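You operate a simulated robot arm through the tools that you are given. There is no shell and no other tool. Be economical: measure what you need, move in short steps, check, and stop when the job is done.

You run a simulated two-armed robot. Do the job below in one go: nothing can be reset, and whatever is moved stays where it is left.

Task
Fetch the white cap from the top of the steel plate and set it on the shelf over the yellow table. Put the vial that says "0" from the top of the grey bench on the top of the tall block and the vial marked "2" on the top of the yellow table. Fetch the yellow collar from the top of the grey table and set it on the shelf under the green table. Take the tube rack and leave it on the top of the tall block. Take the orange probe and leave it on the deck of the green tank. The order is free. Set down upright: tube rack.

Only the result counts: the job must be done as asked and must still hold three seconds after the hand-in. Knocking over, shifting, dropping, spilling or breaking anything else fails it. A push-on lid holds only when it is set on centred and level and pressed home; a screw cap is set on level and turned clockwise until tight.

Robot
Two 7-joint arms with fingered hands on one trunk, on a base that drives. Base frame: it is fixed to the floor where the robot stands at the start and does not move with it; the origin is under the middle of the robot, x ahead of it, y to its left, z up; the surface under the hand at the start is at about z = 864. Units: mm, rad, N and s.
The left shoulder is at the start at [29, 215, 1122], the right one opposite. With the tool pointing down near the work surface each hand reaches from about 100 to 680 mm from the robot's upright axis, wherever it stands, measured 20 degrees to its own side. Places, roughly: deck of the green tank (24x120 cm) [-1200, -4080, 900]; orange probe (3x3x14 cm) [-700, -3800, 200]; shelf over the yellow table (79x13 cm) [-1600, 680, 1300]; shelf under the green table [-1300, -1400, 300]; top of the tall block [-3600, 900, 800]; top of the yellow table [-1800, 700, 800]; tube rack (13x3x5 cm) [-3800, -1200, 900]; vial [500, -2000, 1000]; white cap (4x4x2 cm) [500, -200, 900]; yellow collar [-1750, -1500, 750]. Payload 3.6 kg a hand.
The tool frame of a hand sits at the grasp point between the pads (the TCP): z along the fingers, y along the line on which they close. The tips reach 22 mm beyond it. The gripper opens to 132 mm. The gripper's body begins 60 mm behind the TCP. The gripper is a hand of 4 fingers: y runs from the thumb to the fingers, the wrist lies at [0, 0, -203] in the tool frame, and closing takes about 1.5 s.
Orientation is told as [roll, pitch, yaw] about the base's x, y, z axes, in that order, counted from this pose: with the fingers straight down and closing along the base's y, the tool's x points along the base's -x, its y along +y and its z along -z.

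Tools
- The arms move only by the tool play_rows. It takes "left_commands", "right_commands" or both (then of equal length, played together; a hand with none holds still); each is a list of rows, each a list of 7 numbers: the shift along the tool's x, y, z in cm, then the turn, a rotation vector about the tool's x, y, z in rad, then the finger opening in cm, from 0 to 13.2. In form: [[x, y, z, wx, wy, wz, hand], ...]. A call has 1 to 8 rows; each row is the pose to reach, as a shift and turn from the pose commanded when the call began, along the tool's axes at that moment. A row lasts 0.2 s, in which the tool goes at most 50 mm and 0.15 rad; a call with a longer step from one row to the next is refused whole, and so is a gripper value outside its range. A pose out of reach is approached as far as the arm can. The call stops where the force on the tool passes 40 N (or 10 N more than at its start, if that is more) or the arm is blocked; 0.2 s more then pass. Each finger travels about 108 mm/s and halts on what it meets, pressing with about 33 N; the grip force reading is that of the motor and also rises with nothing between the fingers. The clock runs only during rows and for 0.2 s after the last one: add rows that repeat a pose to give the fingers time. The reply holds the time, the measured pose of the TCP, the force on the tool along the base axes, the opening and the grip force, in the units named above and with some noise, with the torque about the TCP (base axes, N m) and any sound that the robot's microphone picked up, and new pictures: "pictures" is both (left out), scene, wrist or none (wrist: the cameras of the hands that moved).
- Cameras (640 x 400 px; columns grow to the right, rows downward): "scene" is now at [162.8, -16.4, 1074]; the picture's right is [-0.27, -0.96, 0.00], its down [0.01, -0.00, -1.00] and it looks along [0.96, -0.27, 0.01] (base axes); focal length 220 px, centre (320, 200). "left" rides on the left gripper at [-53, -53, -84] in its tool frame; the picture's right is [0.71, -0.71, 0.00], its down [0.53, 0.53, -0.67] and it looks along [0.47, 0.47, 0.74] (tool axes); focal length 247 px, centre (320, 200). "right" rides on the right gripper at [53, -53, -84] in its tool frame; the picture's right is [0.71, 0.71, 0.00], its down [-0.53, 0.53, -0.67] and it looks along [-0.47, 0.47, 0.74] (tool axes); focal length 247 px, centre (320, 200). There is no depth. A picture from a camera that has moved, and an enlarged one, comes with that camera's place and axes in the base frame and with its lens. The place of the scene camera against the robot may be out by one fixed shift of up to 12 mm in any direction.
- raise_lower(by): slides the trunk up (or, below 0, down) by that many mm; the arms and the scene camera ride with it, the base frame stays. It gives what a move gives, with no picture.
- roll_base(legs): drives the robot by 1 to 6 legs, each [ahead, turn to the left] in mm and rad, along the robot's own axes; the way and the turn of a leg run together, so that a leg with both is an arc; at most 1500 mm and 3.142 rad a leg. The arms and the cameras ride along, it lands a little off, and it stops where it bumps. It gives what a move gives, and a new picture of the scene camera.
- preshape(shape, hand): the hand has 4 fingers and takes this shape, open, in about a second: jaw (thumb against the fingers, like two jaws); tri (thumb and two fingers); tip (a fingertip pinch); poke (one finger out to press); point (the index stretched); flat (the hand flat); cup (the hand cupped); fist (a fist). The gripper value then closes the fingers along that shape, each until it touches; the sizes above hold for jaw. It gives what a move gives, with no picture.
- turn_head(pan, tilt): turns the head with the scene camera to pan (to the left, within 1.047 rad either way) and tilt (down, from -0.506 to 1.204), counted from straight ahead of the robot. It gives what a move gives, and a new picture of the scene camera.
- close_up(camera, box): a new picture of the part [left, top, right, bottom] of that camera's present view, enlarged. No time passes.
- sign_off(): hands the job in; it is judged then, once.

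Go step by step. Nothing tells you exact positions but the pictures and the camera data: compare them with the known pose of the tool, close in by small moves and look again before you grip or let go. The budget is 186 turns and 260 pictures, counting those below and the enlarged ones. Unless the task says otherwise, let go and move clear before handing in.

The tools are called after "Call:" as name(argument=value, ...) on one line, values as JSON. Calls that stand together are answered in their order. play_rows: Moves the arms, as the interface text tells. Its arguments: {"type":"object","properties":{"left_commands":{"type":"array"},"right_commands":{"type":"array"},"pictures":{"type":"string","enum":["both","scene","wrist","none"]}},"required":[]} The other tools are called the same way: raise_lower (by) slides the trunk up or down; preshape (shape, hand) gives the hand a shape; roll_base (legs) drives the base; turn_head (pan, tilt) turns the head that bears the scene camera; close_up (camera, box) takes an enlarged picture of a part of a camera's view; sign_off () hands the job in.

At the start:

```text
t: 0.0
left_eef_pos: [418.7, 11.9, 1127.8]
left_ee_rot: [-0.001, 0.002, -0.003]
left_force: [-0.7, -0.5, 0.2]
left_moment: [-0.01, 0.0, -0.01]
left_gripper_width: 131.9
left_gripper_force: 0.0
left_shape: jaw
right_eef_pos: [407.6, -372.1, 1038.0]
right_ee_rot: [0.001, 0.001, -0.003]
right_force: [-0.5, 0.9, 0.0]
right_moment: [-0.02, 0.04, -0.01]
right_gripper_width: 132.0
right_gripper_force: 0.1
right_shape: jaw
trunk travel left (down, up): [-400.0, 276.0]
robot x, y, heading: [0.5, 1.6, 0.001]
head pan, tilt: [-0.271, -0.007]
```

scene: 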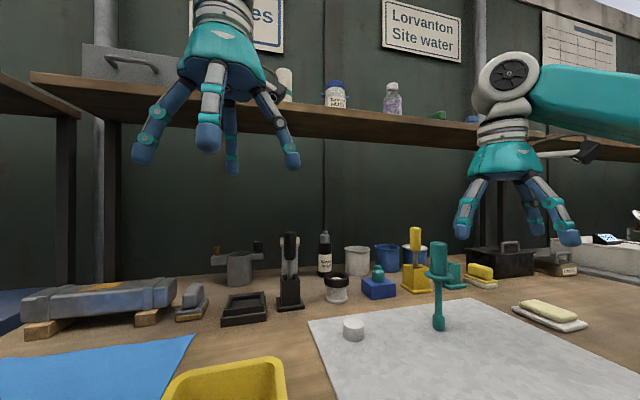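
right: 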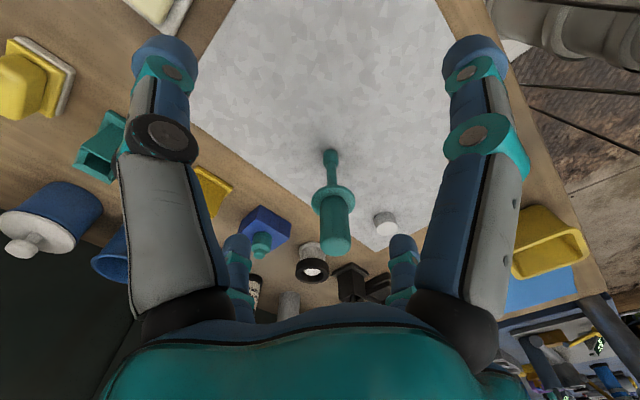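
left: 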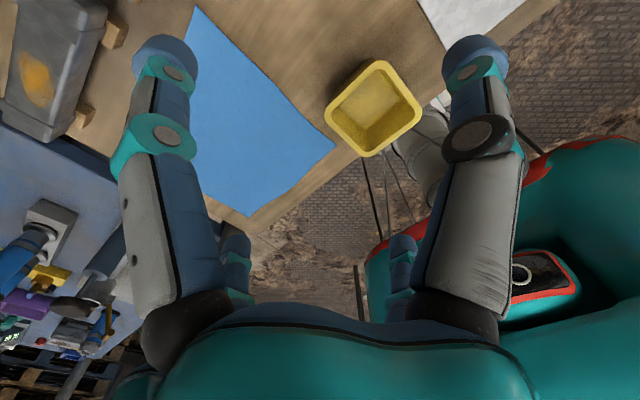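

The cap appears at about [481, -158, 876], to the left of the teal stand. I'll bring the left hand above it and look again.

Call:
play_rows(left_commands=[[-1.3, -3.4, 2.2, 0, 0, 0, 13.2], [-2.5, -6.8, 4.4, 0, 0, 0, 13.2], [-3.7, -10.2, 6.6, 0, 0, 0, 13.2], [-4.9, -13.6, 8.8, 0, 0, 0, 13.2], [-6.2, -17, 11, 0, 0, 0, 13.2], [-6.2, -17, 11, 0, 0, 0, 13.2]])

Call:
turn_head(pan=-0.27, tilt=0.4)

```text
t: 1.2
left_eef_pos: [567.2, -38.3, 1071.9]
left_ee_rot: [-0.085, -0.029, 0.242]
left_force: [-0.7, -0.4, 0.6]
left_moment: [0.01, 0.01, -0.01]
left_gripper_width: 131.9
left_gripper_force: 0.0
left_shape: jaw
left hand out of reach, approached as far as the arm can: row 5, 6
right_eef_pos: [406.8, -372.0, 1040.2]
right_ee_rot: [0.0, 0.001, -0.005]
right_force: [-0.2, -0.2, -0.3]
right_moment: [-0.05, 0.01, 0.01]
right_gripper_width: 132.0
right_gripper_force: 0.0
right_shape: jaw
trunk travel left (down, up): [-400.0, 276.0]
robot x, y, heading: [-0.5, -0.2, -0.003]
head pan, tilt: [-0.271, -0.007]
stopped in row 6 (left hand): the arm was blocked; the commanded pose is now the measured one
camera scene: at [162.7, -17.3, 1074.0], right [-0.27, -0.96, 0.0], down [0.01, 0.0, -1.0], along [0.96, -0.27, 0.01], focal length 220 px, centre (320, 200)
camera left: at [627.2, -70.5, 1161.2], right [-0.52, -0.85, 0.04], down [-0.67, 0.43, 0.61], along [-0.53, 0.29, -0.8], focal length 247 px, centre (320, 200)
```

scene: 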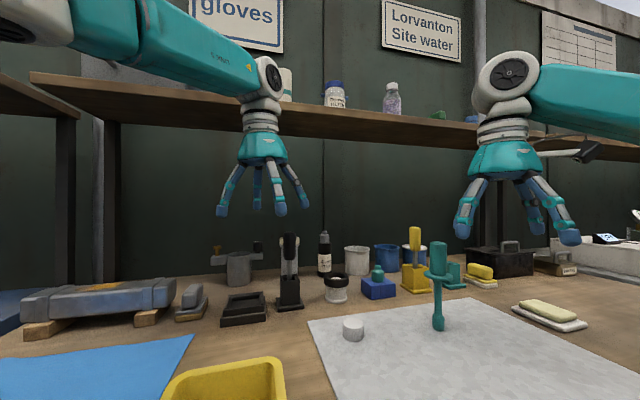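
left: 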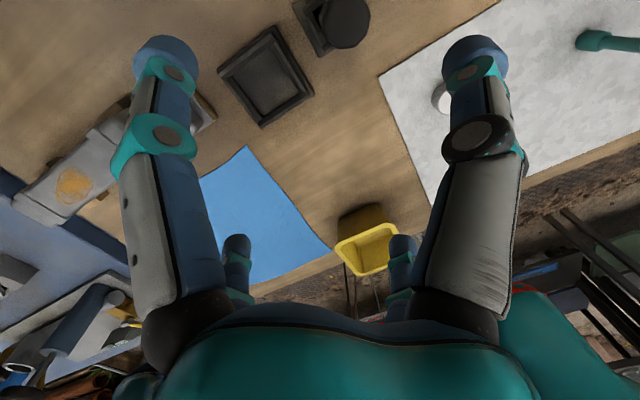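

```text
t: 2.1
left_eef_pos: [566.7, -37.7, 1072.5]
left_ee_rot: [-0.088, -0.031, 0.242]
left_force: [-0.3, -0.4, 0.5]
left_moment: [0.01, 0.01, 0.02]
left_gripper_width: 131.9
left_gripper_force: 0.0
left_shape: jaw
right_eef_pos: [407.1, -371.6, 1039.1]
right_ee_rot: [0.0, 0.001, -0.005]
right_force: [0.0, 0.3, -0.7]
right_moment: [0.01, 0.02, 0.01]
right_gripper_width: 131.9
right_gripper_force: 0.1
right_shape: jaw
trunk travel left (down, up): [-400.0, 276.0]
robot x, y, heading: [-0.3, -0.3, 0.001]
head pan, tilt: [-0.271, 0.4]
camera scene: at [165.5, -17.3, 1036.5], right [-0.27, -0.96, 0.0], down [-0.38, 0.1, -0.92], along [0.89, -0.25, -0.39], focal length 220 px, centre (320, 200)
```

scene: 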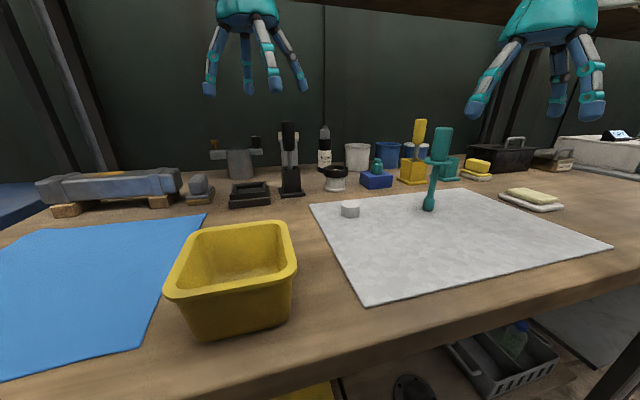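

The left arm can't reach across to the cap, but the right arm can. I'll pull the left hand back and lift the right hand over the teal stand to a spot above the cap, near [477, -157].

Call:
play_rows(left_commands=[[2.8, 3.7, -1.4, 0, 0, 0.06, 13.2], [5.6, 7.4, -2.8, 0, 0, 0.12, 13.2], [8.4, 11.1, -4.2, 0, 0, 0.18, 13.2], [11.4, 14.9, -5.8, 0, 0, 0.24, 13.2], [11.4, 14.9, -5.8, 0, 0, 0.24, 13.2], [11.4, 14.9, -5.8, 0, 0, 0.24, 13.2], [11.4, 14.9, -5.8, 0, 0, 0.24, 13.2], [11.4, 14.9, -5.8, 0, 0, 0.24, 13.2]], right_commands=[[0, 0, -3, 0, 0, 0, 13.2], [0, 0, -6, 0, 0, 0, 13.2], [-1.4, 4.3, -6, 0, 0, 0, 13.2], [-2.8, 8.6, -6, 0, 0, 0, 13.2], [-4.2, 12.9, -6, 0, 0, 0, 13.2], [-5.6, 17.2, -6, 0, 0, 0, 13.2], [-7.0, 21.5, -6, 0, 0, 0, 13.2], [-7.0, 21.5, -6, 0, 0, 0, 13.2]], pictures="both")

```text
refused: row 4 steps farther than a row can; nothing moved
```

The last left-hand step was slightly too long, so I'm resending it with smaller steps.

Call:
play_rows(left_commands=[[2.8, 3.7, -1.4, 0, 0, 0.06, 13.2], [5.6, 7.4, -2.8, 0, 0, 0.12, 13.2], [8.4, 11.1, -4.2, 0, 0, 0.18, 13.2], [11.2, 14.8, -5.6, 0, 0, 0.24, 13.2], [11.2, 14.8, -5.6, 0, 0, 0.24, 13.2], [11.2, 14.8, -5.6, 0, 0, 0.24, 13.2], [11.2, 14.8, -5.6, 0, 0, 0.24, 13.2], [11.2, 14.8, -5.6, 0, 0, 0.24, 13.2]], right_commands=[[0, 0, -3, 0, 0, 0, 13.2], [0, 0, -6, 0, 0, 0, 13.2], [-1.4, 4.3, -6, 0, 0, 0, 13.2], [-2.8, 8.6, -6, 0, 0, 0, 13.2], [-4.2, 12.9, -6, 0, 0, 0, 13.2], [-5.6, 17.2, -6, 0, 0, 0, 13.2], [-7.0, 21.5, -6, 0, 0, 0, 13.2], [-7.0, 21.5, -6, 0, 0, 0, 13.2]], pictures="wrist")

```text
t: 4.1
left_eef_pos: [440.4, 45.1, 1112.1]
left_ee_rot: [-0.054, -0.047, -0.08]
left_force: [-3.9, 7.4, 2.9]
left_moment: [-0.96, -0.33, 0.02]
left_gripper_width: 132.1
left_gripper_force: 0.0
left_shape: jaw
right_eef_pos: [498.0, -178.9, 1102.0]
right_ee_rot: [-0.002, -0.004, -0.045]
right_force: [2.0, -0.4, -0.5]
right_moment: [0.09, 0.12, 0.02]
right_gripper_width: 131.9
right_gripper_force: 0.1
right_shape: jaw
trunk travel left (down, up): [-400.0, 276.0]
robot x, y, heading: [28.4, -0.3, -0.102]
head pan, tilt: [-0.271, 0.4]
stopped in row 8 (left hand): the arm was blocked; the commanded pose is now the measured one
camera right: at [444.0, -230.7, 1184.4], right [-0.67, 0.74, 0.0], down [0.55, 0.5, 0.67], along [0.5, 0.45, -0.74], focal length 247 px, centre (320, 200)
camera left: at [485.6, -7.6, 1201.4], right [-0.76, -0.65, 0.01], down [-0.51, 0.6, 0.61], along [-0.4, 0.46, -0.79], focal length 247 px, centre (320, 200)
```

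right: 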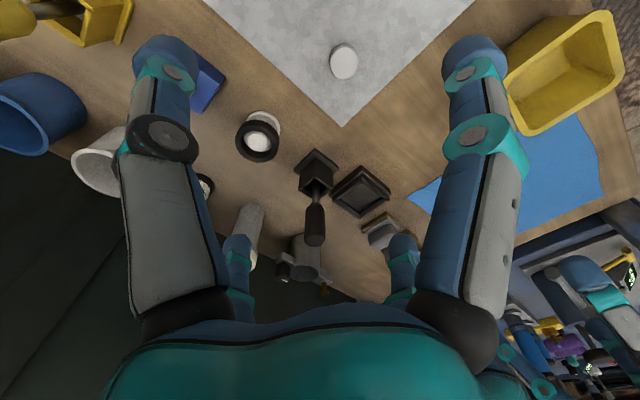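
left: 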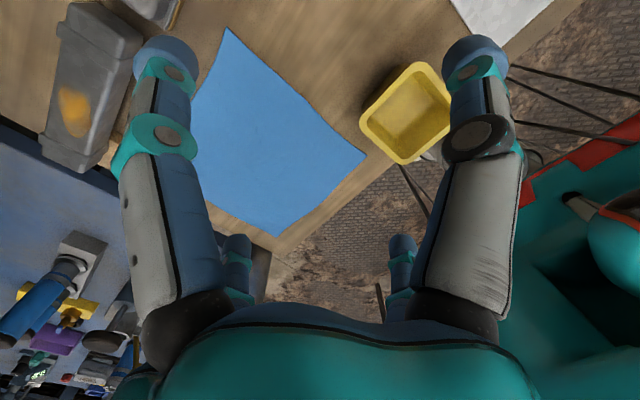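

The base has rotated by about 0.1 rad, so something pushed on the left arm. I'll look at the scene before going on.

Call:
turn_head(pan=0.3, tilt=0.0)

Call:
turn_head(pan=-0.1, tilt=0.4)

```text
t: 5.1
left_eef_pos: [473.1, 75.1, 1101.7]
left_ee_rot: [-0.076, -0.034, -0.043]
left_force: [0.3, 0.1, -0.9]
left_moment: [-0.05, 0.08, 0.01]
left_gripper_width: 131.8
left_gripper_force: 0.1
left_shape: jaw
right_eef_pos: [538.7, -150.4, 1095.4]
right_ee_rot: [-0.011, 0.013, -0.01]
right_force: [-1.4, -0.7, -0.2]
right_moment: [0.07, -0.18, -0.04]
right_gripper_width: 131.8
right_gripper_force: 0.0
right_shape: jaw
trunk travel left (down, up): [-400.0, 276.0]
robot x, y, heading: [48.3, 0.7, -0.13]
head pan, tilt: [0.3, 0.0]
camera scene: at [245.0, -4.5, 1068.7], right [0.17, -0.99, -0.02], down [-0.03, 0.02, -1.0], along [0.99, 0.17, -0.03], focal length 220 px, centre (320, 200)
```

scene: 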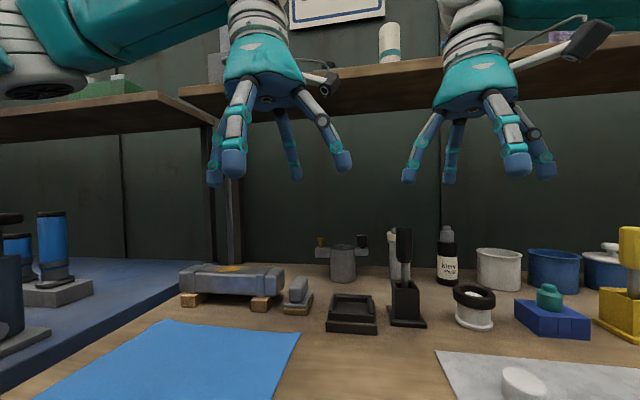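

```text
t: 6.0
left_eef_pos: [469.8, 73.0, 1100.3]
left_ee_rot: [-0.074, -0.028, -0.049]
left_force: [0.0, -1.0, 0.2]
left_moment: [-0.02, 0.0, 0.0]
left_gripper_width: 132.1
left_gripper_force: 0.1
left_shape: jaw
right_eef_pos: [533.8, -152.1, 1093.9]
right_ee_rot: [-0.012, 0.014, -0.01]
right_force: [-0.4, -0.5, -0.5]
right_moment: [0.03, -0.03, -0.03]
right_gripper_width: 132.0
right_gripper_force: 0.1
right_shape: jaw
trunk travel left (down, up): [-400.0, 276.0]
robot x, y, heading: [39.7, -1.7, -0.121]
head pan, tilt: [-0.099, 0.4]
camera scene: at [244.6, -38.7, 1030.3], right [-0.22, -0.98, -0.01], down [-0.42, 0.1, -0.9], along [0.88, -0.19, -0.43], focal length 220 px, centre (320, 200)
```

scene: 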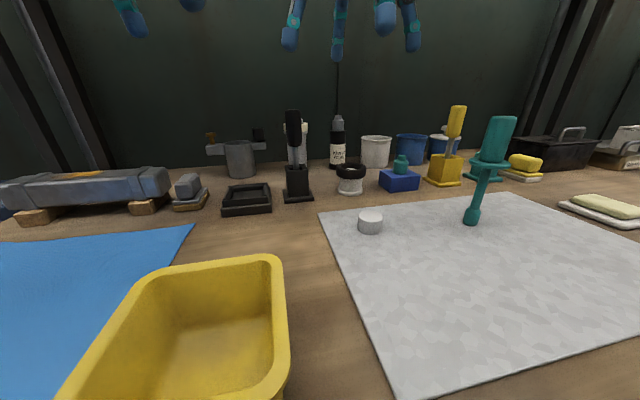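

The cap hasn't moved: it is still near [475, -156]. I'll bring the right hand down above it and check the base.

Call:
play_rows(right_commands=[[1.5, -0.1, 3, 0, 0, 0, 13.2], [3, -0.2, 6, 0, 0, 0, 13.2], [4.5, -0.3, 9, 0, 0, 0, 13.2], [6, -0.4, 12, 0, 0, 0, 13.2], [6, -0.4, 12, 0, 0, 0, 13.2], [6, -0.4, 12, 0, 0, 0, 13.2]], pictures="wrist")

```text
t: 6.3
left_eef_pos: [439.9, 73.2, 1104.1]
left_ee_rot: [-0.068, -0.046, -0.053]
left_force: [0.5, -0.9, 0.5]
left_moment: [0.02, 0.04, -0.02]
left_gripper_width: 132.0
left_gripper_force: 0.1
left_shape: jaw
right_eef_pos: [505.7, -147.2, 1091.7]
right_ee_rot: [-0.014, -0.015, 0.002]
right_force: [-0.7, -0.7, -0.7]
right_moment: [0.07, -0.06, 0.01]
right_gripper_width: 132.0
right_gripper_force: 0.2
right_shape: jaw
trunk travel left (down, up): [-400.0, 276.0]
robot x, y, heading: [45.0, -1.8, -0.131]
head pan, tilt: [-0.099, 0.4]
stopped in row 1 (left hand): the arm was blocked; the commanded pose is now the measured one
camera right: at [452.7, -198.5, 1174.5], right [-0.71, 0.7, -0.02], down [0.51, 0.54, 0.67], along [0.48, 0.46, -0.74], focal length 247 px, centre (320, 200)
```

right: 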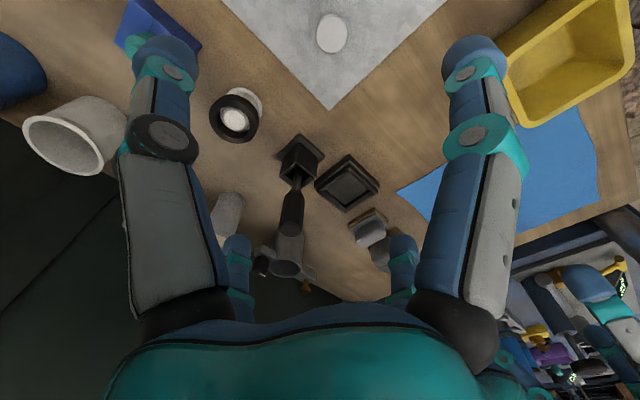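

The left arm is still pressed against something. I'll look to the left to find out what it is.

Call:
turn_head(pan=1.047, tilt=0.0)

```text
t: 7.6
left_eef_pos: [442.0, 71.7, 1105.9]
left_ee_rot: [-0.07, -0.045, -0.068]
left_force: [0.4, 0.0, -0.4]
left_moment: [0.0, 0.01, -0.01]
left_gripper_width: 132.1
left_gripper_force: 0.1
left_shape: jaw
right_eef_pos: [505.2, -150.4, 1092.6]
right_ee_rot: [-0.015, -0.011, -0.009]
right_force: [0.2, 0.6, 0.1]
right_moment: [0.02, -0.01, -0.02]
right_gripper_width: 131.7
right_gripper_force: 0.0
right_shape: jaw
trunk travel left (down, up): [-400.0, 276.0]
robot x, y, heading: [43.0, 2.6, -0.125]
head pan, tilt: [1.047, 0.0]
camera scene: at [208.3, 52.4, 1070.5], right [0.79, -0.61, -0.04], down [-0.04, 0.02, -1.0], along [0.61, 0.8, -0.01], focal length 220 px, centre (320, 200)
```

scene: 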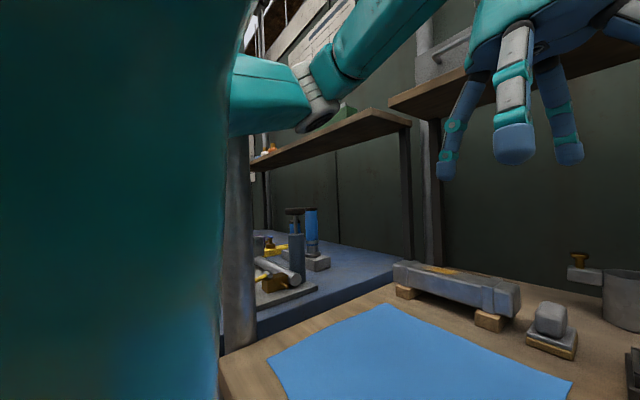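

The left upper arm is leaning on a grey pole at about [310, 400]. Turning the base a little to the right should free it.

Call:
roll_base(legs=[[0, -0.15]])

```text
t: 8.3
left_eef_pos: [389.1, 74.0, 1116.6]
left_ee_rot: [-0.066, -0.081, -0.103]
left_force: [1.0, 0.1, 0.3]
left_moment: [-0.01, 0.03, -0.02]
left_gripper_width: 131.9
left_gripper_force: 0.1
left_shape: jaw
right_eef_pos: [458.3, -146.0, 1111.7]
right_ee_rot: [-0.025, -0.06, -0.015]
right_force: [0.3, -0.8, -0.6]
right_moment: [0.02, 0.02, -0.04]
right_gripper_width: 132.1
right_gripper_force: 0.1
right_shape: jaw
trunk travel left (down, up): [-400.0, 276.0]
robot x, y, heading: [40.9, 3.0, -0.131]
head pan, tilt: [1.047, 0.0]
stopped in leg 1: the robot was blocked; the commanded pose is now the measured one
camera scene: at [206.2, 54.0, 1070.5], right [0.79, -0.61, -0.04], down [-0.04, 0.02, -1.0], along [0.61, 0.79, -0.01], focal length 220 px, centre (320, 200)
```

scene: 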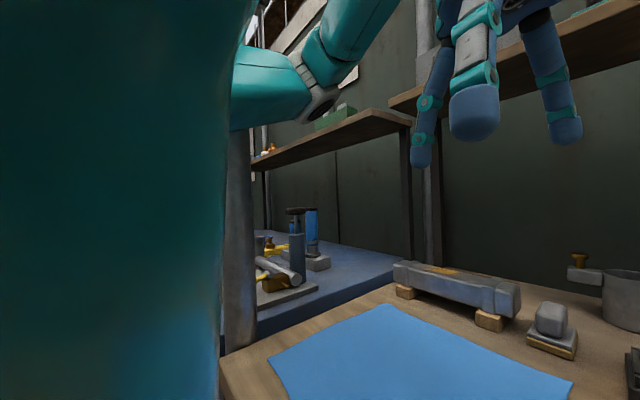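

The base is blocked and leaning slightly. I'll zoom in on the contact area.

Call:
close_up(camera="scene", box=[180, 0, 420, 150])

Call:
turn_head(pan=1.047, tilt=0.9)

```text
2.67 times, centred on (300, 75) of scene
camera zoom: at [206.2, 54.0, 1070.5], right [0.79, -0.61, -0.04], down [-0.04, 0.02, -1.0], along [0.61, 0.79, -0.01], focal length 588 px, centre (373, 533)
```

zoom: 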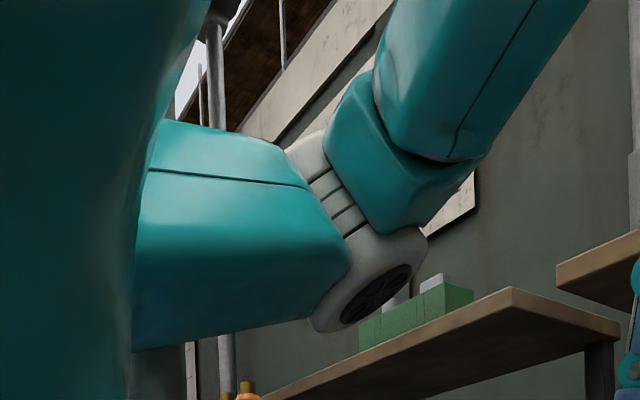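

```text
t: 9.6
left_eef_pos: [389.8, 72.8, 1115.8]
left_ee_rot: [-0.065, -0.08, -0.101]
left_force: [0.2, -0.1, -0.1]
left_moment: [0.04, -0.01, 0.0]
left_gripper_width: 132.2
left_gripper_force: 0.0
left_shape: jaw
right_eef_pos: [458.5, -145.7, 1111.6]
right_ee_rot: [-0.025, -0.055, -0.014]
right_force: [0.2, 0.0, 0.5]
right_moment: [-0.03, 0.01, 0.0]
right_gripper_width: 131.8
right_gripper_force: 0.2
right_shape: jaw
trunk travel left (down, up): [-400.0, 276.0]
robot x, y, heading: [40.4, 1.3, -0.134]
head pan, tilt: [1.047, 0.901]
camera scene: at [194.4, 44.0, 990.7], right [0.79, -0.61, -0.04], down [-0.5, -0.61, -0.62], along [0.35, 0.51, -0.79], focal length 220 px, centre (320, 200)
```

scene: 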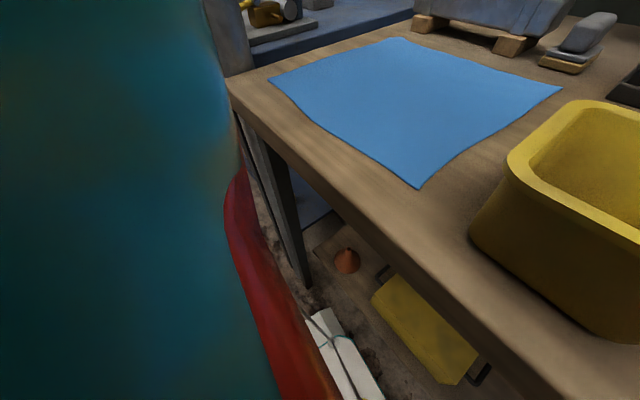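

The table's front edge is at about x = 280, very close to the base. I'll back off a little.

Call:
roll_base(legs=[[-60, 0]])

```text
t: 10.7
left_eef_pos: [282.9, 87.3, 1124.5]
left_ee_rot: [-0.048, -0.137, -0.15]
left_force: [1.4, 0.1, -0.2]
left_moment: [0.0, 0.09, -0.02]
left_gripper_width: 131.9
left_gripper_force: 0.1
left_shape: jaw
right_eef_pos: [355.1, -137.4, 1132.9]
right_ee_rot: [-0.047, -0.128, -0.026]
right_force: [0.8, -1.2, -0.6]
right_moment: [0.07, 0.07, 0.0]
right_gripper_width: 131.9
right_gripper_force: 0.1
right_shape: jaw
trunk travel left (down, up): [-400.0, 276.0]
robot x, y, heading: [5.2, 18.2, -0.186]
head pan, tilt: [1.047, 0.901]
stopped in leg 1: the robot was blocked; the commanded pose is now the measured one
camera scene: at [161.4, 51.0, 990.6], right [0.76, -0.65, -0.04], down [-0.53, -0.58, -0.61], along [0.38, 0.49, -0.79], focal length 220 px, centre (320, 200)
```

scene: 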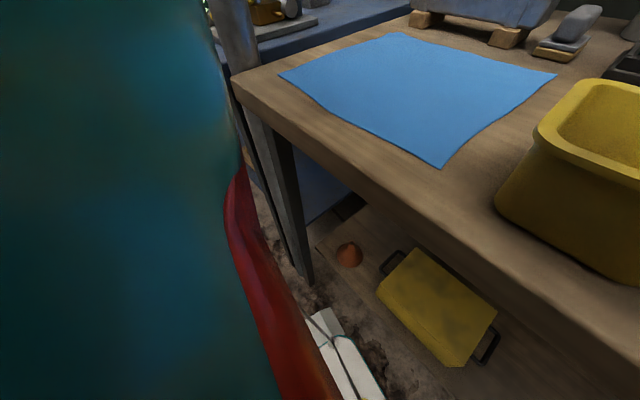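

I need to see both arms themselves, so I'll tilt the head up.

Call:
turn_head(pan=0.35, tilt=-0.45)

Call:
turn_head(pan=-0.6, tilt=-0.3)

Call:
turn_head(pan=-1.047, tilt=0.7)

```text
t: 12.2
left_eef_pos: [285.9, 86.7, 1125.8]
left_ee_rot: [-0.047, -0.135, -0.157]
left_force: [-0.1, -0.1, -0.2]
left_moment: [-0.01, -0.03, -0.01]
left_gripper_width: 131.9
left_gripper_force: 0.0
left_shape: jaw
right_eef_pos: [355.6, -137.6, 1134.0]
right_ee_rot: [-0.044, -0.124, -0.033]
right_force: [-0.1, 0.6, 0.8]
right_moment: [-0.04, 0.0, 0.03]
right_gripper_width: 132.2
right_gripper_force: 0.0
right_shape: jaw
trunk travel left (down, up): [-400.0, 276.0]
robot x, y, heading: [11.6, 17.2, -0.189]
head pan, tilt: [0.351, -0.45]
camera scene: at [185.0, 2.9, 1106.1], right [0.16, -0.99, -0.02], down [0.4, 0.09, -0.91], along [0.9, 0.14, 0.41], focal length 220 px, centre (320, 200)
```

scene: 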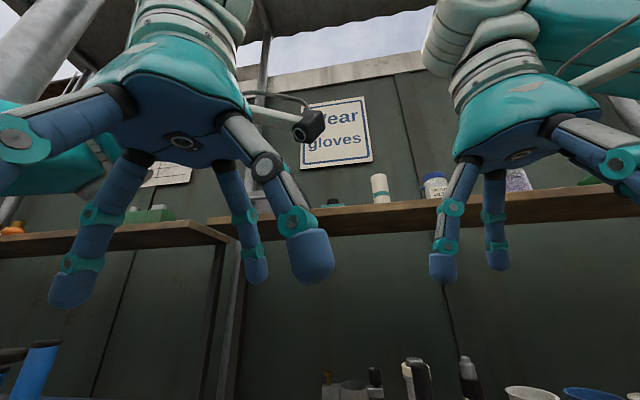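

```text
t: 13.4
left_eef_pos: [285.2, 86.5, 1124.5]
left_ee_rot: [-0.047, -0.136, -0.154]
left_force: [-0.2, 0.3, -0.3]
left_moment: [0.02, 0.01, -0.01]
left_gripper_width: 132.1
left_gripper_force: 0.1
left_shape: jaw
right_eef_pos: [356.4, -137.5, 1133.3]
right_ee_rot: [-0.042, -0.126, -0.03]
right_force: [-0.6, 0.7, 0.4]
right_moment: [0.02, 0.01, 0.01]
right_gripper_width: 131.8
right_gripper_force: 0.0
right_shape: jaw
trunk travel left (down, up): [-400.0, 276.0]
robot x, y, heading: [6.6, 17.3, -0.186]
head pan, tilt: [-0.6, -0.3]
camera scene: at [170.7, -64.1, 1094.1], right [-0.71, -0.71, 0.01], down [0.18, -0.19, -0.97], along [0.68, -0.68, 0.26], focal length 220 px, centre (320, 200)
```

scene: 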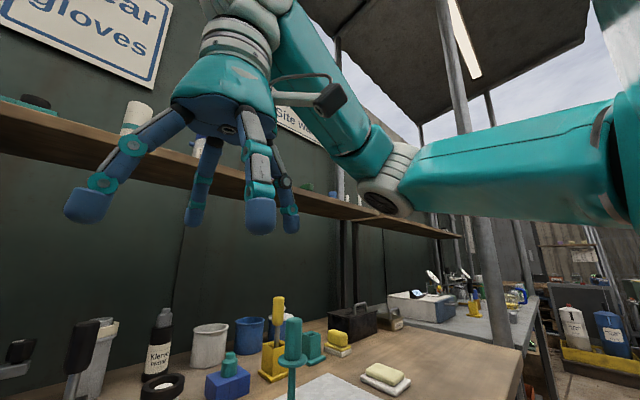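

```text
t: 14.7
left_eef_pos: [285.6, 86.5, 1125.2]
left_ee_rot: [-0.048, -0.134, -0.155]
left_force: [-0.1, -0.2, 0.9]
left_moment: [0.0, -0.03, 0.01]
left_gripper_width: 131.9
left_gripper_force: 0.0
left_shape: jaw
right_eef_pos: [355.3, -137.6, 1133.7]
right_ee_rot: [-0.042, -0.125, -0.033]
right_force: [-0.7, -0.3, 0.0]
right_moment: [0.0, 0.0, -0.02]
right_gripper_width: 132.1
right_gripper_force: 0.0
right_shape: jaw
trunk travel left (down, up): [-400.0, 276.0]
robot x, y, heading: [3.7, 16.9, -0.186]
head pan, tilt: [-1.047, 0.7]
camera scene: at [139.9, -87.0, 1005.2], right [-0.94, -0.33, 0.03], down [-0.24, 0.62, -0.75], along [0.23, -0.71, -0.67], focal length 220 px, centre (320, 200)
```

scene: 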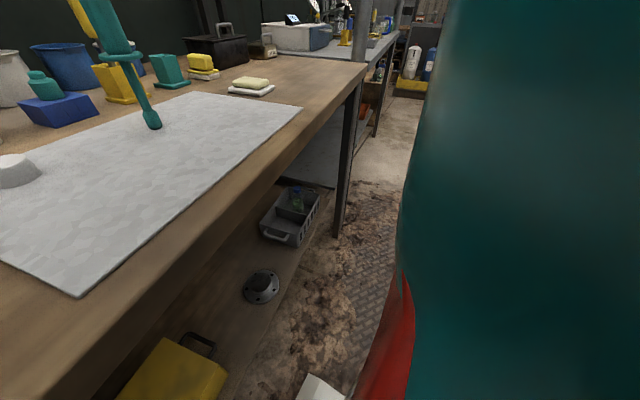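

Both poles reach up to the canopy, and I can't see exactly what is blocking the base. I'll try one more small step back and compare.

Call:
roll_base(legs=[[-40, 0.0]])

```text
t: 15.7
left_eef_pos: [217.3, 104.9, 1125.9]
left_ee_rot: [-0.034, -0.176, -0.173]
left_force: [139.4, -26.8, 3.5]
left_moment: [1.7, 6.53, -0.12]
left_gripper_width: 132.0
left_gripper_force: 0.0
left_shape: jaw
right_eef_pos: [277.5, -118.8, 1147.0]
right_ee_rot: [-0.063, -0.169, -0.036]
right_force: [0.7, 0.4, -0.1]
right_moment: [0.04, 0.1, 0.0]
right_gripper_width: 131.9
right_gripper_force: 0.0
right_shape: jaw
trunk travel left (down, up): [-400.0, 276.0]
robot x, y, heading: [-28.2, 23.2, -0.207]
head pan, tilt: [-1.047, 0.7]
stopped in leg 1: the robot was blocked; the commanded pose is now the measured one
camera scene: at [111.7, -75.6, 1004.4], right [-0.95, -0.31, 0.03], down [-0.23, 0.62, -0.75], along [0.21, -0.72, -0.66], focal length 220 px, centre (320, 200)
```

scene: 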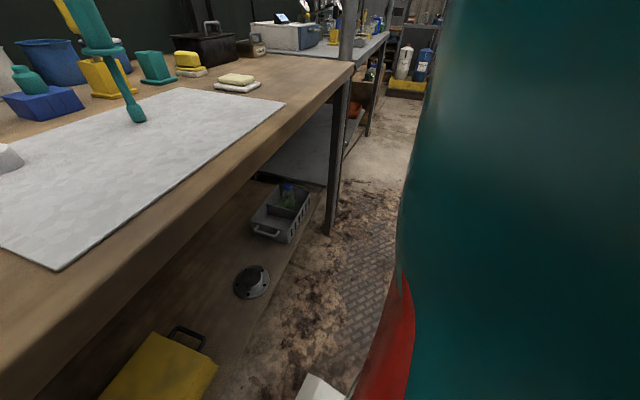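

The left hand has swung back against my own body. I'll push it forward and level both hands.

Call:
play_rows(left_commands=[[-3, 0, 0, 0, 0.04, 0, 13.2], [-6, 0, 0, 0, 0.08, 0, 13.2], [-9, 0, 0, 0, 0.12, 0, 13.2], [-12, 0, 0, 0, 0.17, 0, 13.2], [-15, 0, 0, 0, 0.17, 0, 13.2], [-15, 0, 0, 0, 0.17, 0, 13.2]], right_commands=[[-2, 0, 0, 0, 0.04, 0, 13.2], [-4, 0, 0, 0, 0.08, 0, 13.2], [-6, 0, 0, 0, 0.12, 0, 13.2], [-8, 0, 0, 0, 0.17, 0, 13.2], [-10, 0, 0, 0, 0.17, 0, 13.2], [-10, 0, 0, 0, 0.17, 0, 13.2]], pictures="none")

```text
t: 17.1
left_eef_pos: [331.6, 71.7, 1157.6]
left_ee_rot: [-0.025, -0.006, -0.201]
left_force: [0.4, 0.1, -0.8]
left_moment: [0.02, -0.02, 0.01]
left_gripper_width: 132.3
left_gripper_force: 0.1
left_shape: jaw
right_eef_pos: [358.8, -128.4, 1169.1]
right_ee_rot: [-0.052, -0.015, -0.046]
right_force: [0.2, -0.2, -0.4]
right_moment: [0.0, 0.02, -0.01]
right_gripper_width: 131.9
right_gripper_force: 0.1
right_shape: jaw
trunk travel left (down, up): [-400.0, 276.0]
robot x, y, heading: [-26.5, 28.4, -0.203]
head pan, tilt: [-1.047, 0.7]
```

Both arms are free now. I'll back up again and watch for contact.

Call:
roll_base(legs=[[-40, 0.0]])

```text
t: 18.2
left_eef_pos: [258.2, 85.2, 1153.2]
left_ee_rot: [-0.019, -0.002, -0.251]
left_force: [-0.1, 0.3, -0.2]
left_moment: [0.01, 0.05, 0.01]
left_gripper_width: 132.1
left_gripper_force: 0.1
left_shape: jaw
right_eef_pos: [291.6, -109.3, 1180.0]
right_ee_rot: [-0.073, -0.042, -0.048]
right_force: [0.4, -0.7, -0.4]
right_moment: [0.07, 0.05, 0.01]
right_gripper_width: 132.0
right_gripper_force: 0.0
right_shape: jaw
trunk travel left (down, up): [-400.0, 276.0]
robot x, y, heading: [-64.7, 37.6, -0.207]
head pan, tilt: [-1.047, 0.7]
stopped in leg 1: the robot was blocked; the commanded pose is now the measured one
camera scene: at [71.7, -68.5, 1004.1], right [-0.95, -0.31, 0.03], down [-0.23, 0.63, -0.75], along [0.21, -0.72, -0.66], focal length 220 px, centre (320, 200)
```

scene: 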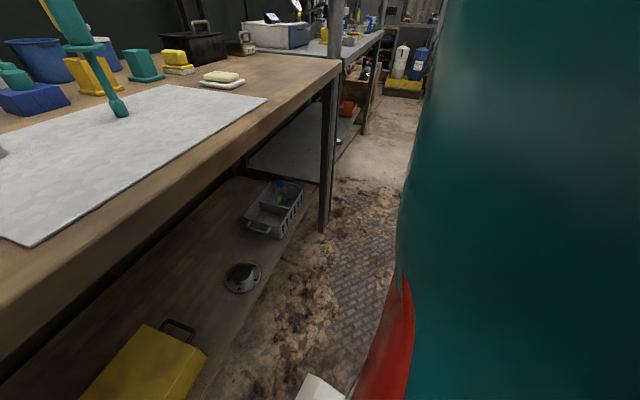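

The base moved the full distance but still reports that it was blocked, and it is leaning slightly. I'll move the left hand outward and look behind me with its camera.

Call:
play_rows(left_commands=[[0, 3, 0, 0, 0, 0, 13.2], [0, 6, 0, 0, 0, 0, 13.2], [0, 9, 0, 0, 0, 0, 13.2], [0, 11, 0, 0, 0, 0, 13.2], [0, 11, 0, 0, 0, 0, 13.2]], pictures="wrist")

Call:
turn_head(pan=1.047, tilt=0.3)

```text
t: 19.1
left_eef_pos: [354.3, 167.8, 1151.3]
left_ee_rot: [-0.023, 0.003, -0.247]
left_force: [-1.2, 0.8, 0.0]
left_moment: [-0.05, -0.06, 0.01]
left_gripper_width: 132.1
left_gripper_force: 0.0
left_shape: jaw
right_eef_pos: [368.1, -113.9, 1182.3]
right_ee_rot: [-0.081, -0.041, -0.038]
right_force: [-3.2, 1.2, 1.4]
right_moment: [-0.08, -0.31, 0.0]
right_gripper_width: 131.7
right_gripper_force: 0.1
right_shape: jaw
trunk travel left (down, up): [-400.0, 276.0]
robot x, y, heading: [4.0, 23.9, -0.418]
head pan, tilt: [-1.047, 0.7]
stopped in row 4 (left hand): the arm was blocked; the commanded pose is now the measured one
camera left: at [393.3, 105.4, 1235.9], right [-0.86, -0.51, 0.02], down [-0.37, 0.65, 0.66], along [-0.35, 0.56, -0.75], focal length 247 px, centre (320, 200)
```

left: 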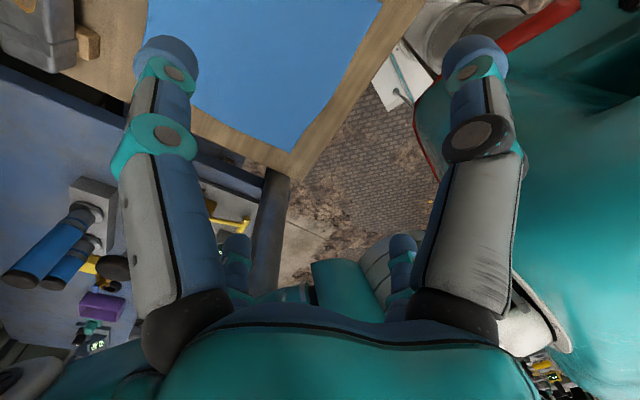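

```text
t: 21.1
left_eef_pos: [344.5, 156.2, 1154.0]
left_ee_rot: [-0.024, -0.008, -0.29]
left_force: [0.7, 0.3, 0.6]
left_moment: [-0.05, -0.01, -0.03]
left_gripper_width: 131.8
left_gripper_force: 0.1
left_shape: jaw
right_eef_pos: [347.6, -130.6, 1182.6]
right_ee_rot: [-0.081, -0.052, -0.076]
right_force: [0.4, -0.4, -0.3]
right_moment: [0.02, 0.03, 0.0]
right_gripper_width: 132.0
right_gripper_force: 0.1
right_shape: jaw
trunk travel left (down, up): [-400.0, 276.0]
robot x, y, heading: [2.3, 20.5, -0.414]
head pan, tilt: [1.047, 0.3]
camera scene: at [181.0, 36.1, 1042.0], right [0.59, -0.81, -0.04], down [-0.27, -0.16, -0.95], along [0.76, 0.57, -0.31], focal length 220 px, centre (320, 200)
```

scene: 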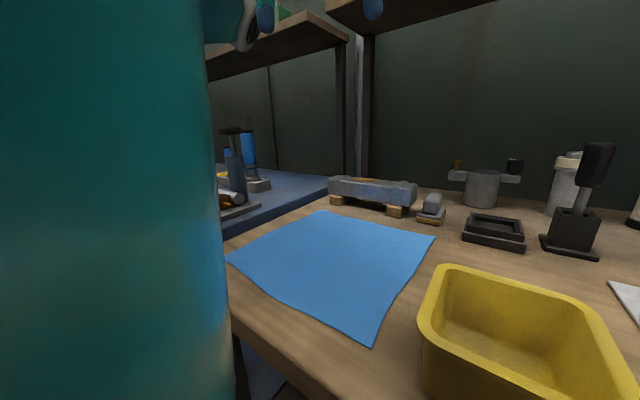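

The elbow is levering on the left pole at about [306, 410]: pushing the hand outward turned the base further right. I'll move both hands well to the right to free the elbow.

Call:
play_rows(left_commands=[[0, -4, 0, 0, 0, 0, 13.2], [0, -8, 0, 0, 0, 0, 13.2], [0, -12, 0, 0, 0, 0, 13.2], [0, -16, 0, 0, 0, 0, 13.2], [0, -16, 0, 0, 0, 0, 13.2]], right_commands=[[0, -4.5, 0, 0, 0, 0, 13.2], [0, -9, 0, 0, 0, 0, 13.2], [0, -13.5, 0, 0, 0, 0, 13.2], [0, -18, 0, 0, 0, 0, 13.2], [0, -18, 0, 0, 0, 0, 13.2]], pictures="none")

Call:
turn_head(pan=1.047, tilt=-0.2)

```text
t: 22.3
left_eef_pos: [282.3, 17.5, 1163.6]
left_ee_rot: [-0.029, -0.029, -0.28]
left_force: [-0.8, 0.7, -0.2]
left_moment: [0.0, -0.05, 0.0]
left_gripper_width: 132.0
left_gripper_force: 0.0
left_shape: jaw
right_eef_pos: [316.4, -296.4, 1205.3]
right_ee_rot: [-0.088, -0.066, -0.075]
right_force: [0.9, 0.2, 0.3]
right_moment: [-0.01, -0.01, 0.0]
right_gripper_width: 132.0
right_gripper_force: 0.0
right_shape: jaw
trunk travel left (down, up): [-400.0, 276.0]
robot x, y, heading: [0.5, 22.2, -0.411]
head pan, tilt: [1.047, 0.3]
```

```text
t: 23.2
left_eef_pos: [284.1, 15.3, 1162.4]
left_ee_rot: [-0.029, -0.029, -0.284]
left_force: [0.2, 0.3, -0.4]
left_moment: [-0.05, 0.01, -0.02]
left_gripper_width: 132.0
left_gripper_force: 0.0
left_shape: jaw
right_eef_pos: [316.7, -297.9, 1204.2]
right_ee_rot: [-0.086, -0.066, -0.078]
right_force: [-0.4, -0.4, -0.2]
right_moment: [0.02, -0.02, -0.04]
right_gripper_width: 132.0
right_gripper_force: 0.1
right_shape: jaw
trunk travel left (down, up): [-400.0, 276.0]
robot x, y, heading: [3.3, 29.9, -0.409]
head pan, tilt: [1.047, -0.201]
camera scene: at [138.7, 48.3, 1090.9], right [0.59, -0.81, 0.0], down [0.16, 0.12, -0.98], along [0.79, 0.58, 0.2], focal length 220 px, centre (320, 200)
```

scene: 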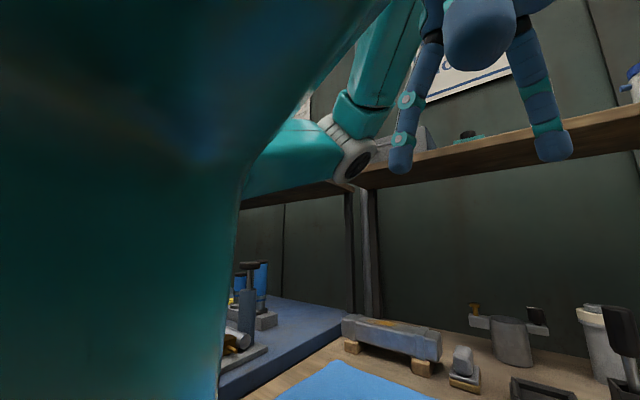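

The robot is upright and free again. I'll turn right, drive about 180 mm away from the pole along the aisle, and turn back to face the table.

Call:
roll_base(legs=[[0, -1.3], [180, 0], [0, 1.55]])

```text
t: 26.4
left_eef_pos: [108.4, -245.7, 1163.7]
left_ee_rot: [-0.027, -0.031, -1.437]
left_force: [-0.4, 0.0, -0.4]
left_moment: [-0.02, -0.07, 0.03]
left_gripper_width: 131.9
left_gripper_force: 0.0
left_shape: jaw
right_eef_pos: [-164.8, -404.7, 1205.2]
right_ee_rot: [-0.085, -0.069, -1.23]
right_force: [-1.0, -0.8, 0.0]
right_moment: [0.01, -0.03, -0.02]
right_gripper_width: 132.0
right_gripper_force: 0.0
right_shape: jaw
trunk travel left (down, up): [-400.0, 276.0]
robot x, y, heading: [57.0, 17.9, -1.605]
head pan, tilt: [1.047, -0.201]
stopped in leg 1: the robot was blocked; the commanded pose is now the measured one
camera scene: at [121.9, -96.1, 1091.1], right [-0.53, -0.85, 0.0], down [0.17, -0.1, -0.98], along [0.83, -0.52, 0.2], focal length 220 px, centre (320, 200)
```

scene: 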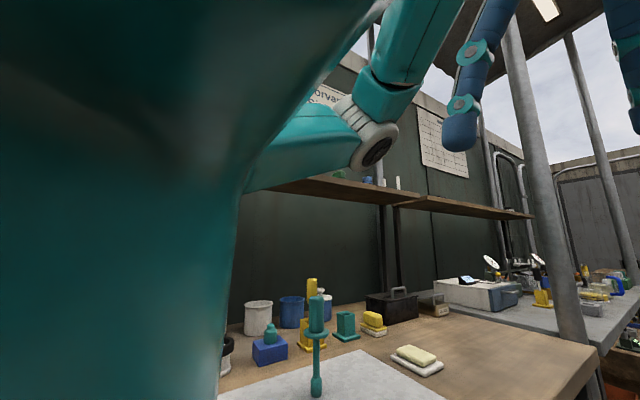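

The turn got nearly all the way round before something stopped it. From this heading I can look towards what was behind me.

Call:
turn_head(pan=-1.047, tilt=0.5)

Call:
turn_head(pan=-0.4, tilt=0.3)

```text
t: 28.4
left_eef_pos: [111.5, -245.5, 1164.1]
left_ee_rot: [-0.032, -0.029, -1.435]
left_force: [-0.3, 0.6, 0.0]
left_moment: [-0.01, 0.01, 0.02]
left_gripper_width: 131.9
left_gripper_force: 0.1
left_shape: jaw
right_eef_pos: [-160.2, -402.5, 1206.0]
right_ee_rot: [-0.086, -0.069, -1.229]
right_force: [-1.0, 0.1, 0.3]
right_moment: [0.01, 0.03, 0.0]
right_gripper_width: 132.1
right_gripper_force: 0.1
right_shape: jaw
trunk travel left (down, up): [-400.0, 276.0]
robot x, y, heading: [57.9, 19.2, -1.601]
head pan, tilt: [-1.047, 0.499]
camera scene: at [-26.0, -95.0, 1027.3], right [-0.47, 0.88, 0.0], down [0.42, 0.23, -0.88], along [-0.77, -0.41, -0.48], focal length 220 px, centre (320, 200)
```

scene: 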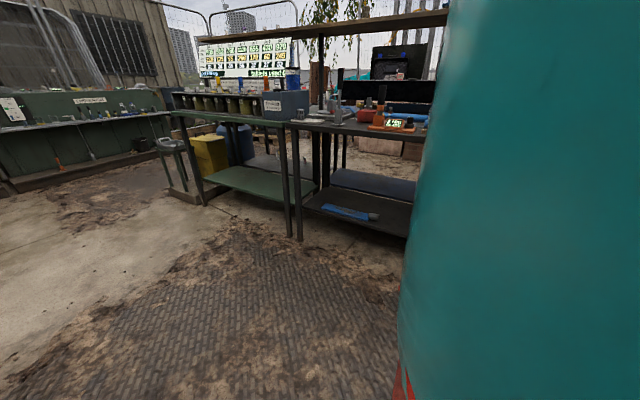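

```text
t: 29.4
left_eef_pos: [111.7, -246.6, 1163.3]
left_ee_rot: [-0.031, -0.028, -1.434]
left_force: [0.7, 0.0, 0.1]
left_moment: [0.01, 0.03, 0.0]
left_gripper_width: 132.0
left_gripper_force: 0.1
left_shape: jaw
right_eef_pos: [-160.2, -403.0, 1205.9]
right_ee_rot: [-0.085, -0.068, -1.227]
right_force: [-0.3, 0.4, 0.0]
right_moment: [0.03, 0.01, 0.01]
right_gripper_width: 131.9
right_gripper_force: 0.0
right_shape: jaw
trunk travel left (down, up): [-400.0, 276.0]
robot x, y, heading: [55.7, 15.5, -1.607]
head pan, tilt: [-0.4, 0.3]
camera scene: at [15.0, -136.8, 1045.7], right [-0.91, 0.42, 0.0], down [0.12, 0.27, -0.95], along [-0.4, -0.87, -0.3], focal length 220 px, centre (320, 200)
```

scene: 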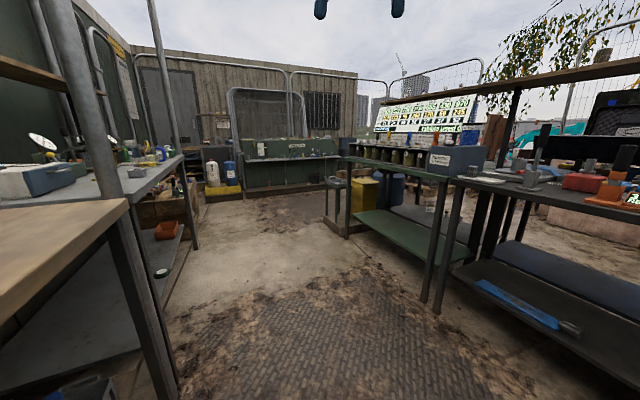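

Behind me is a wide open aisle. The rear of the base was probably touching the table, so I'll turn a bit further right and drive clear.

Call:
roll_base(legs=[[100, -0.3], [120, 0]])

```text
t: 31.6
left_eef_pos: [-26.6, -462.4, 1163.9]
left_ee_rot: [-0.031, -0.029, -1.736]
left_force: [0.2, 0.5, -0.7]
left_moment: [0.03, 0.01, -0.01]
left_gripper_width: 132.0
left_gripper_force: 0.0
left_shape: jaw
right_eef_pos: [-332.9, -531.8, 1203.9]
right_ee_rot: [-0.086, -0.065, -1.529]
right_force: [0.0, -0.7, -0.2]
right_moment: [0.03, 0.0, -0.02]
right_gripper_width: 132.3
right_gripper_force: 0.0
right_shape: jaw
trunk travel left (down, up): [-400.0, 276.0]
robot x, y, heading: [3.3, -197.4, -1.896]
head pan, tilt: [-0.4, 0.3]
camera scene: at [-85.7, -331.3, 1045.4], right [-0.74, 0.67, 0.0], down [0.2, 0.22, -0.95], along [-0.64, -0.71, -0.3], focal length 220 px, centre (320, 200)
```

scene: 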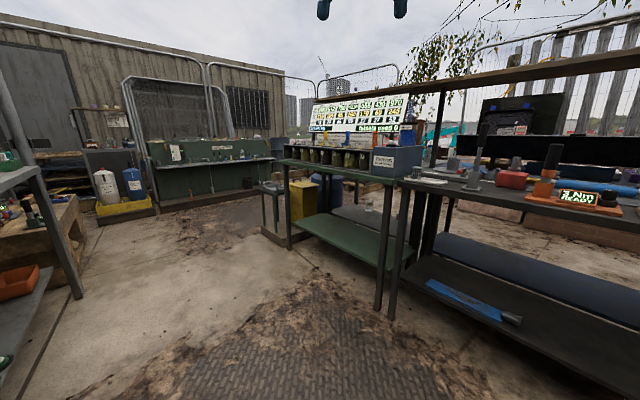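

That drive went smoothly. Now I'll turn to face the cap from here, at a heading of about +0.3.

Call:
roll_base(legs=[[0, 2.2]])

Call:
turn_head(pan=-0.2, tilt=0.5)

```text
t: 35.4
left_eef_pos: [267.1, -264.8, 1164.3]
left_ee_rot: [-0.033, -0.029, -0.315]
left_force: [1.1, 0.3, -0.6]
left_moment: [-0.03, 0.04, 0.01]
left_gripper_width: 132.3
left_gripper_force: 0.0
left_shape: jaw
right_eef_pos: [290.5, -578.5, 1207.7]
right_ee_rot: [-0.089, -0.067, -0.11]
right_force: [0.3, 0.4, -0.2]
right_moment: [-0.1, 0.0, -0.03]
right_gripper_width: 132.1
right_gripper_force: 0.1
right_shape: jaw
trunk travel left (down, up): [-400.0, 276.0]
robot x, y, heading: [-26.8, -251.4, -0.447]
head pan, tilt: [-0.4, 0.3]
stopped in leg 1: the robot was blocked; the commanded pose is now the measured one
camera scene: at [106.8, -343.8, 1045.7], right [-0.75, -0.67, 0.0], down [-0.2, 0.22, -0.96], along [0.63, -0.71, -0.3], focal length 220 px, centre (320, 200)
```

scene: 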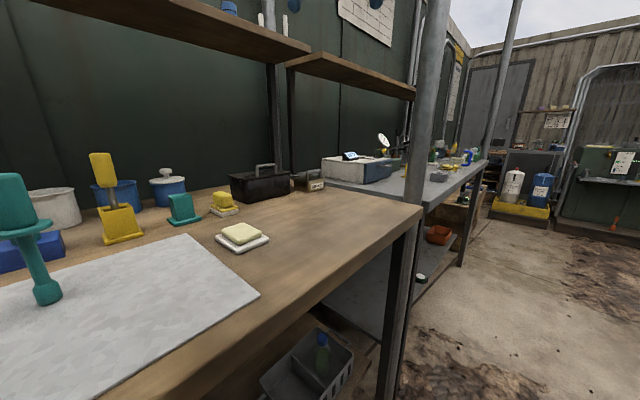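

```text
t: 36.2
left_eef_pos: [265.4, -267.9, 1165.0]
left_ee_rot: [-0.031, -0.032, -0.317]
left_force: [-0.5, 0.8, 0.5]
left_moment: [-0.01, -0.03, 0.0]
left_gripper_width: 131.8
left_gripper_force: 0.0
left_shape: jaw
right_eef_pos: [286.5, -582.4, 1206.3]
right_ee_rot: [-0.087, -0.069, -0.111]
right_force: [-0.4, 0.5, 0.5]
right_moment: [-0.04, 0.01, -0.02]
right_gripper_width: 131.9
right_gripper_force: 0.1
right_shape: jaw
trunk travel left (down, up): [-400.0, 276.0]
robot x, y, heading: [-25.0, -253.6, -0.44]
head pan, tilt: [-0.201, 0.499]
camera scene: at [115.4, -331.2, 1027.4], right [-0.6, -0.8, 0.0], down [-0.38, 0.29, -0.88], along [0.7, -0.53, -0.48], focal length 220 px, centre (320, 200)
```

scene: 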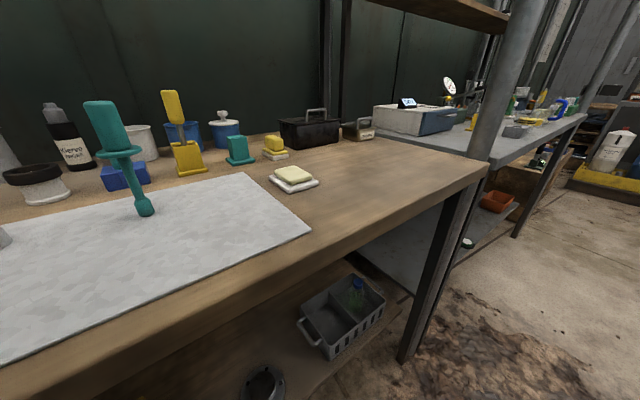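

The base corners hit the table when I turn this close. I'll back off, square up to the table, then drive in straight.

Call:
roll_base(legs=[[-200, 0], [0, 0.44], [195, 0]])

```text
t: 40.2
left_eef_pos: [259.6, -55.4, 1164.4]
left_ee_rot: [-0.031, -0.03, 0.125]
left_force: [0.6, 0.3, -1.0]
left_moment: [-0.01, 0.0, -0.02]
left_gripper_width: 131.9
left_gripper_force: 0.1
left_shape: jaw
right_eef_pos: [414.6, -330.4, 1205.9]
right_ee_rot: [-0.088, -0.065, 0.333]
right_force: [0.4, -0.5, -1.0]
right_moment: [-0.04, 0.01, -0.01]
right_gripper_width: 131.8
right_gripper_force: 0.0
right_shape: jaw
trunk travel left (down, up): [-400.0, 276.0]
robot x, y, heading: [-10.3, -175.5, -0.001]
head pan, tilt: [-0.201, 0.499]
camera scene: at [155.7, -186.7, 1027.1], right [-0.2, -0.98, 0.0], down [-0.47, 0.1, -0.88], along [0.86, -0.18, -0.48], focal length 220 px, centre (320, 200)
```

scene: 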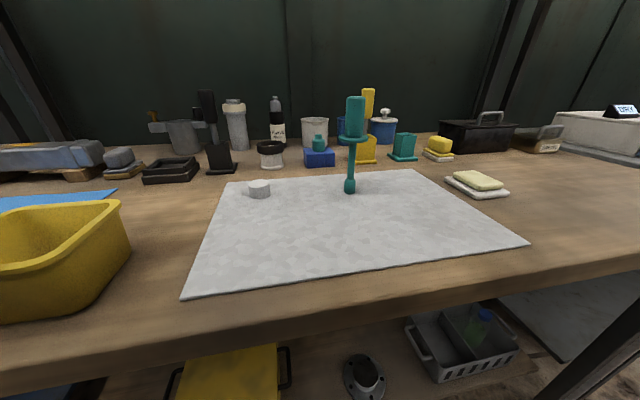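

I'm now squared up at (-10, -175), and the cap is at about [472, -159, 880], straight ahead. I'll move the left hand above it.

Call:
play_rows(left_commands=[[-4, -2.6, 1, -0.005, 0.005, 0.02, 13.2], [-8, -5.2, 2, -0.01, 0.01, 0.05, 13.2], [-12, -7.8, 3, -0.02, 0.02, 0.08, 13.2], [-16, -10.4, 5, -0.03, 0.03, 0.11, 13.2], [-19.7, -13, 7, -0.031, 0.03, 0.125, 13.2], [-19.7, -13, 11, -0.031, 0.03, 0.125, 13.2], [-19.7, -13, 15, -0.031, 0.03, 0.125, 13.2], [-19.7, -13, 15, -0.031, 0.03, 0.125, 13.2]])

```text
refused: row 4 steps farther than a row can; nothing moved
```

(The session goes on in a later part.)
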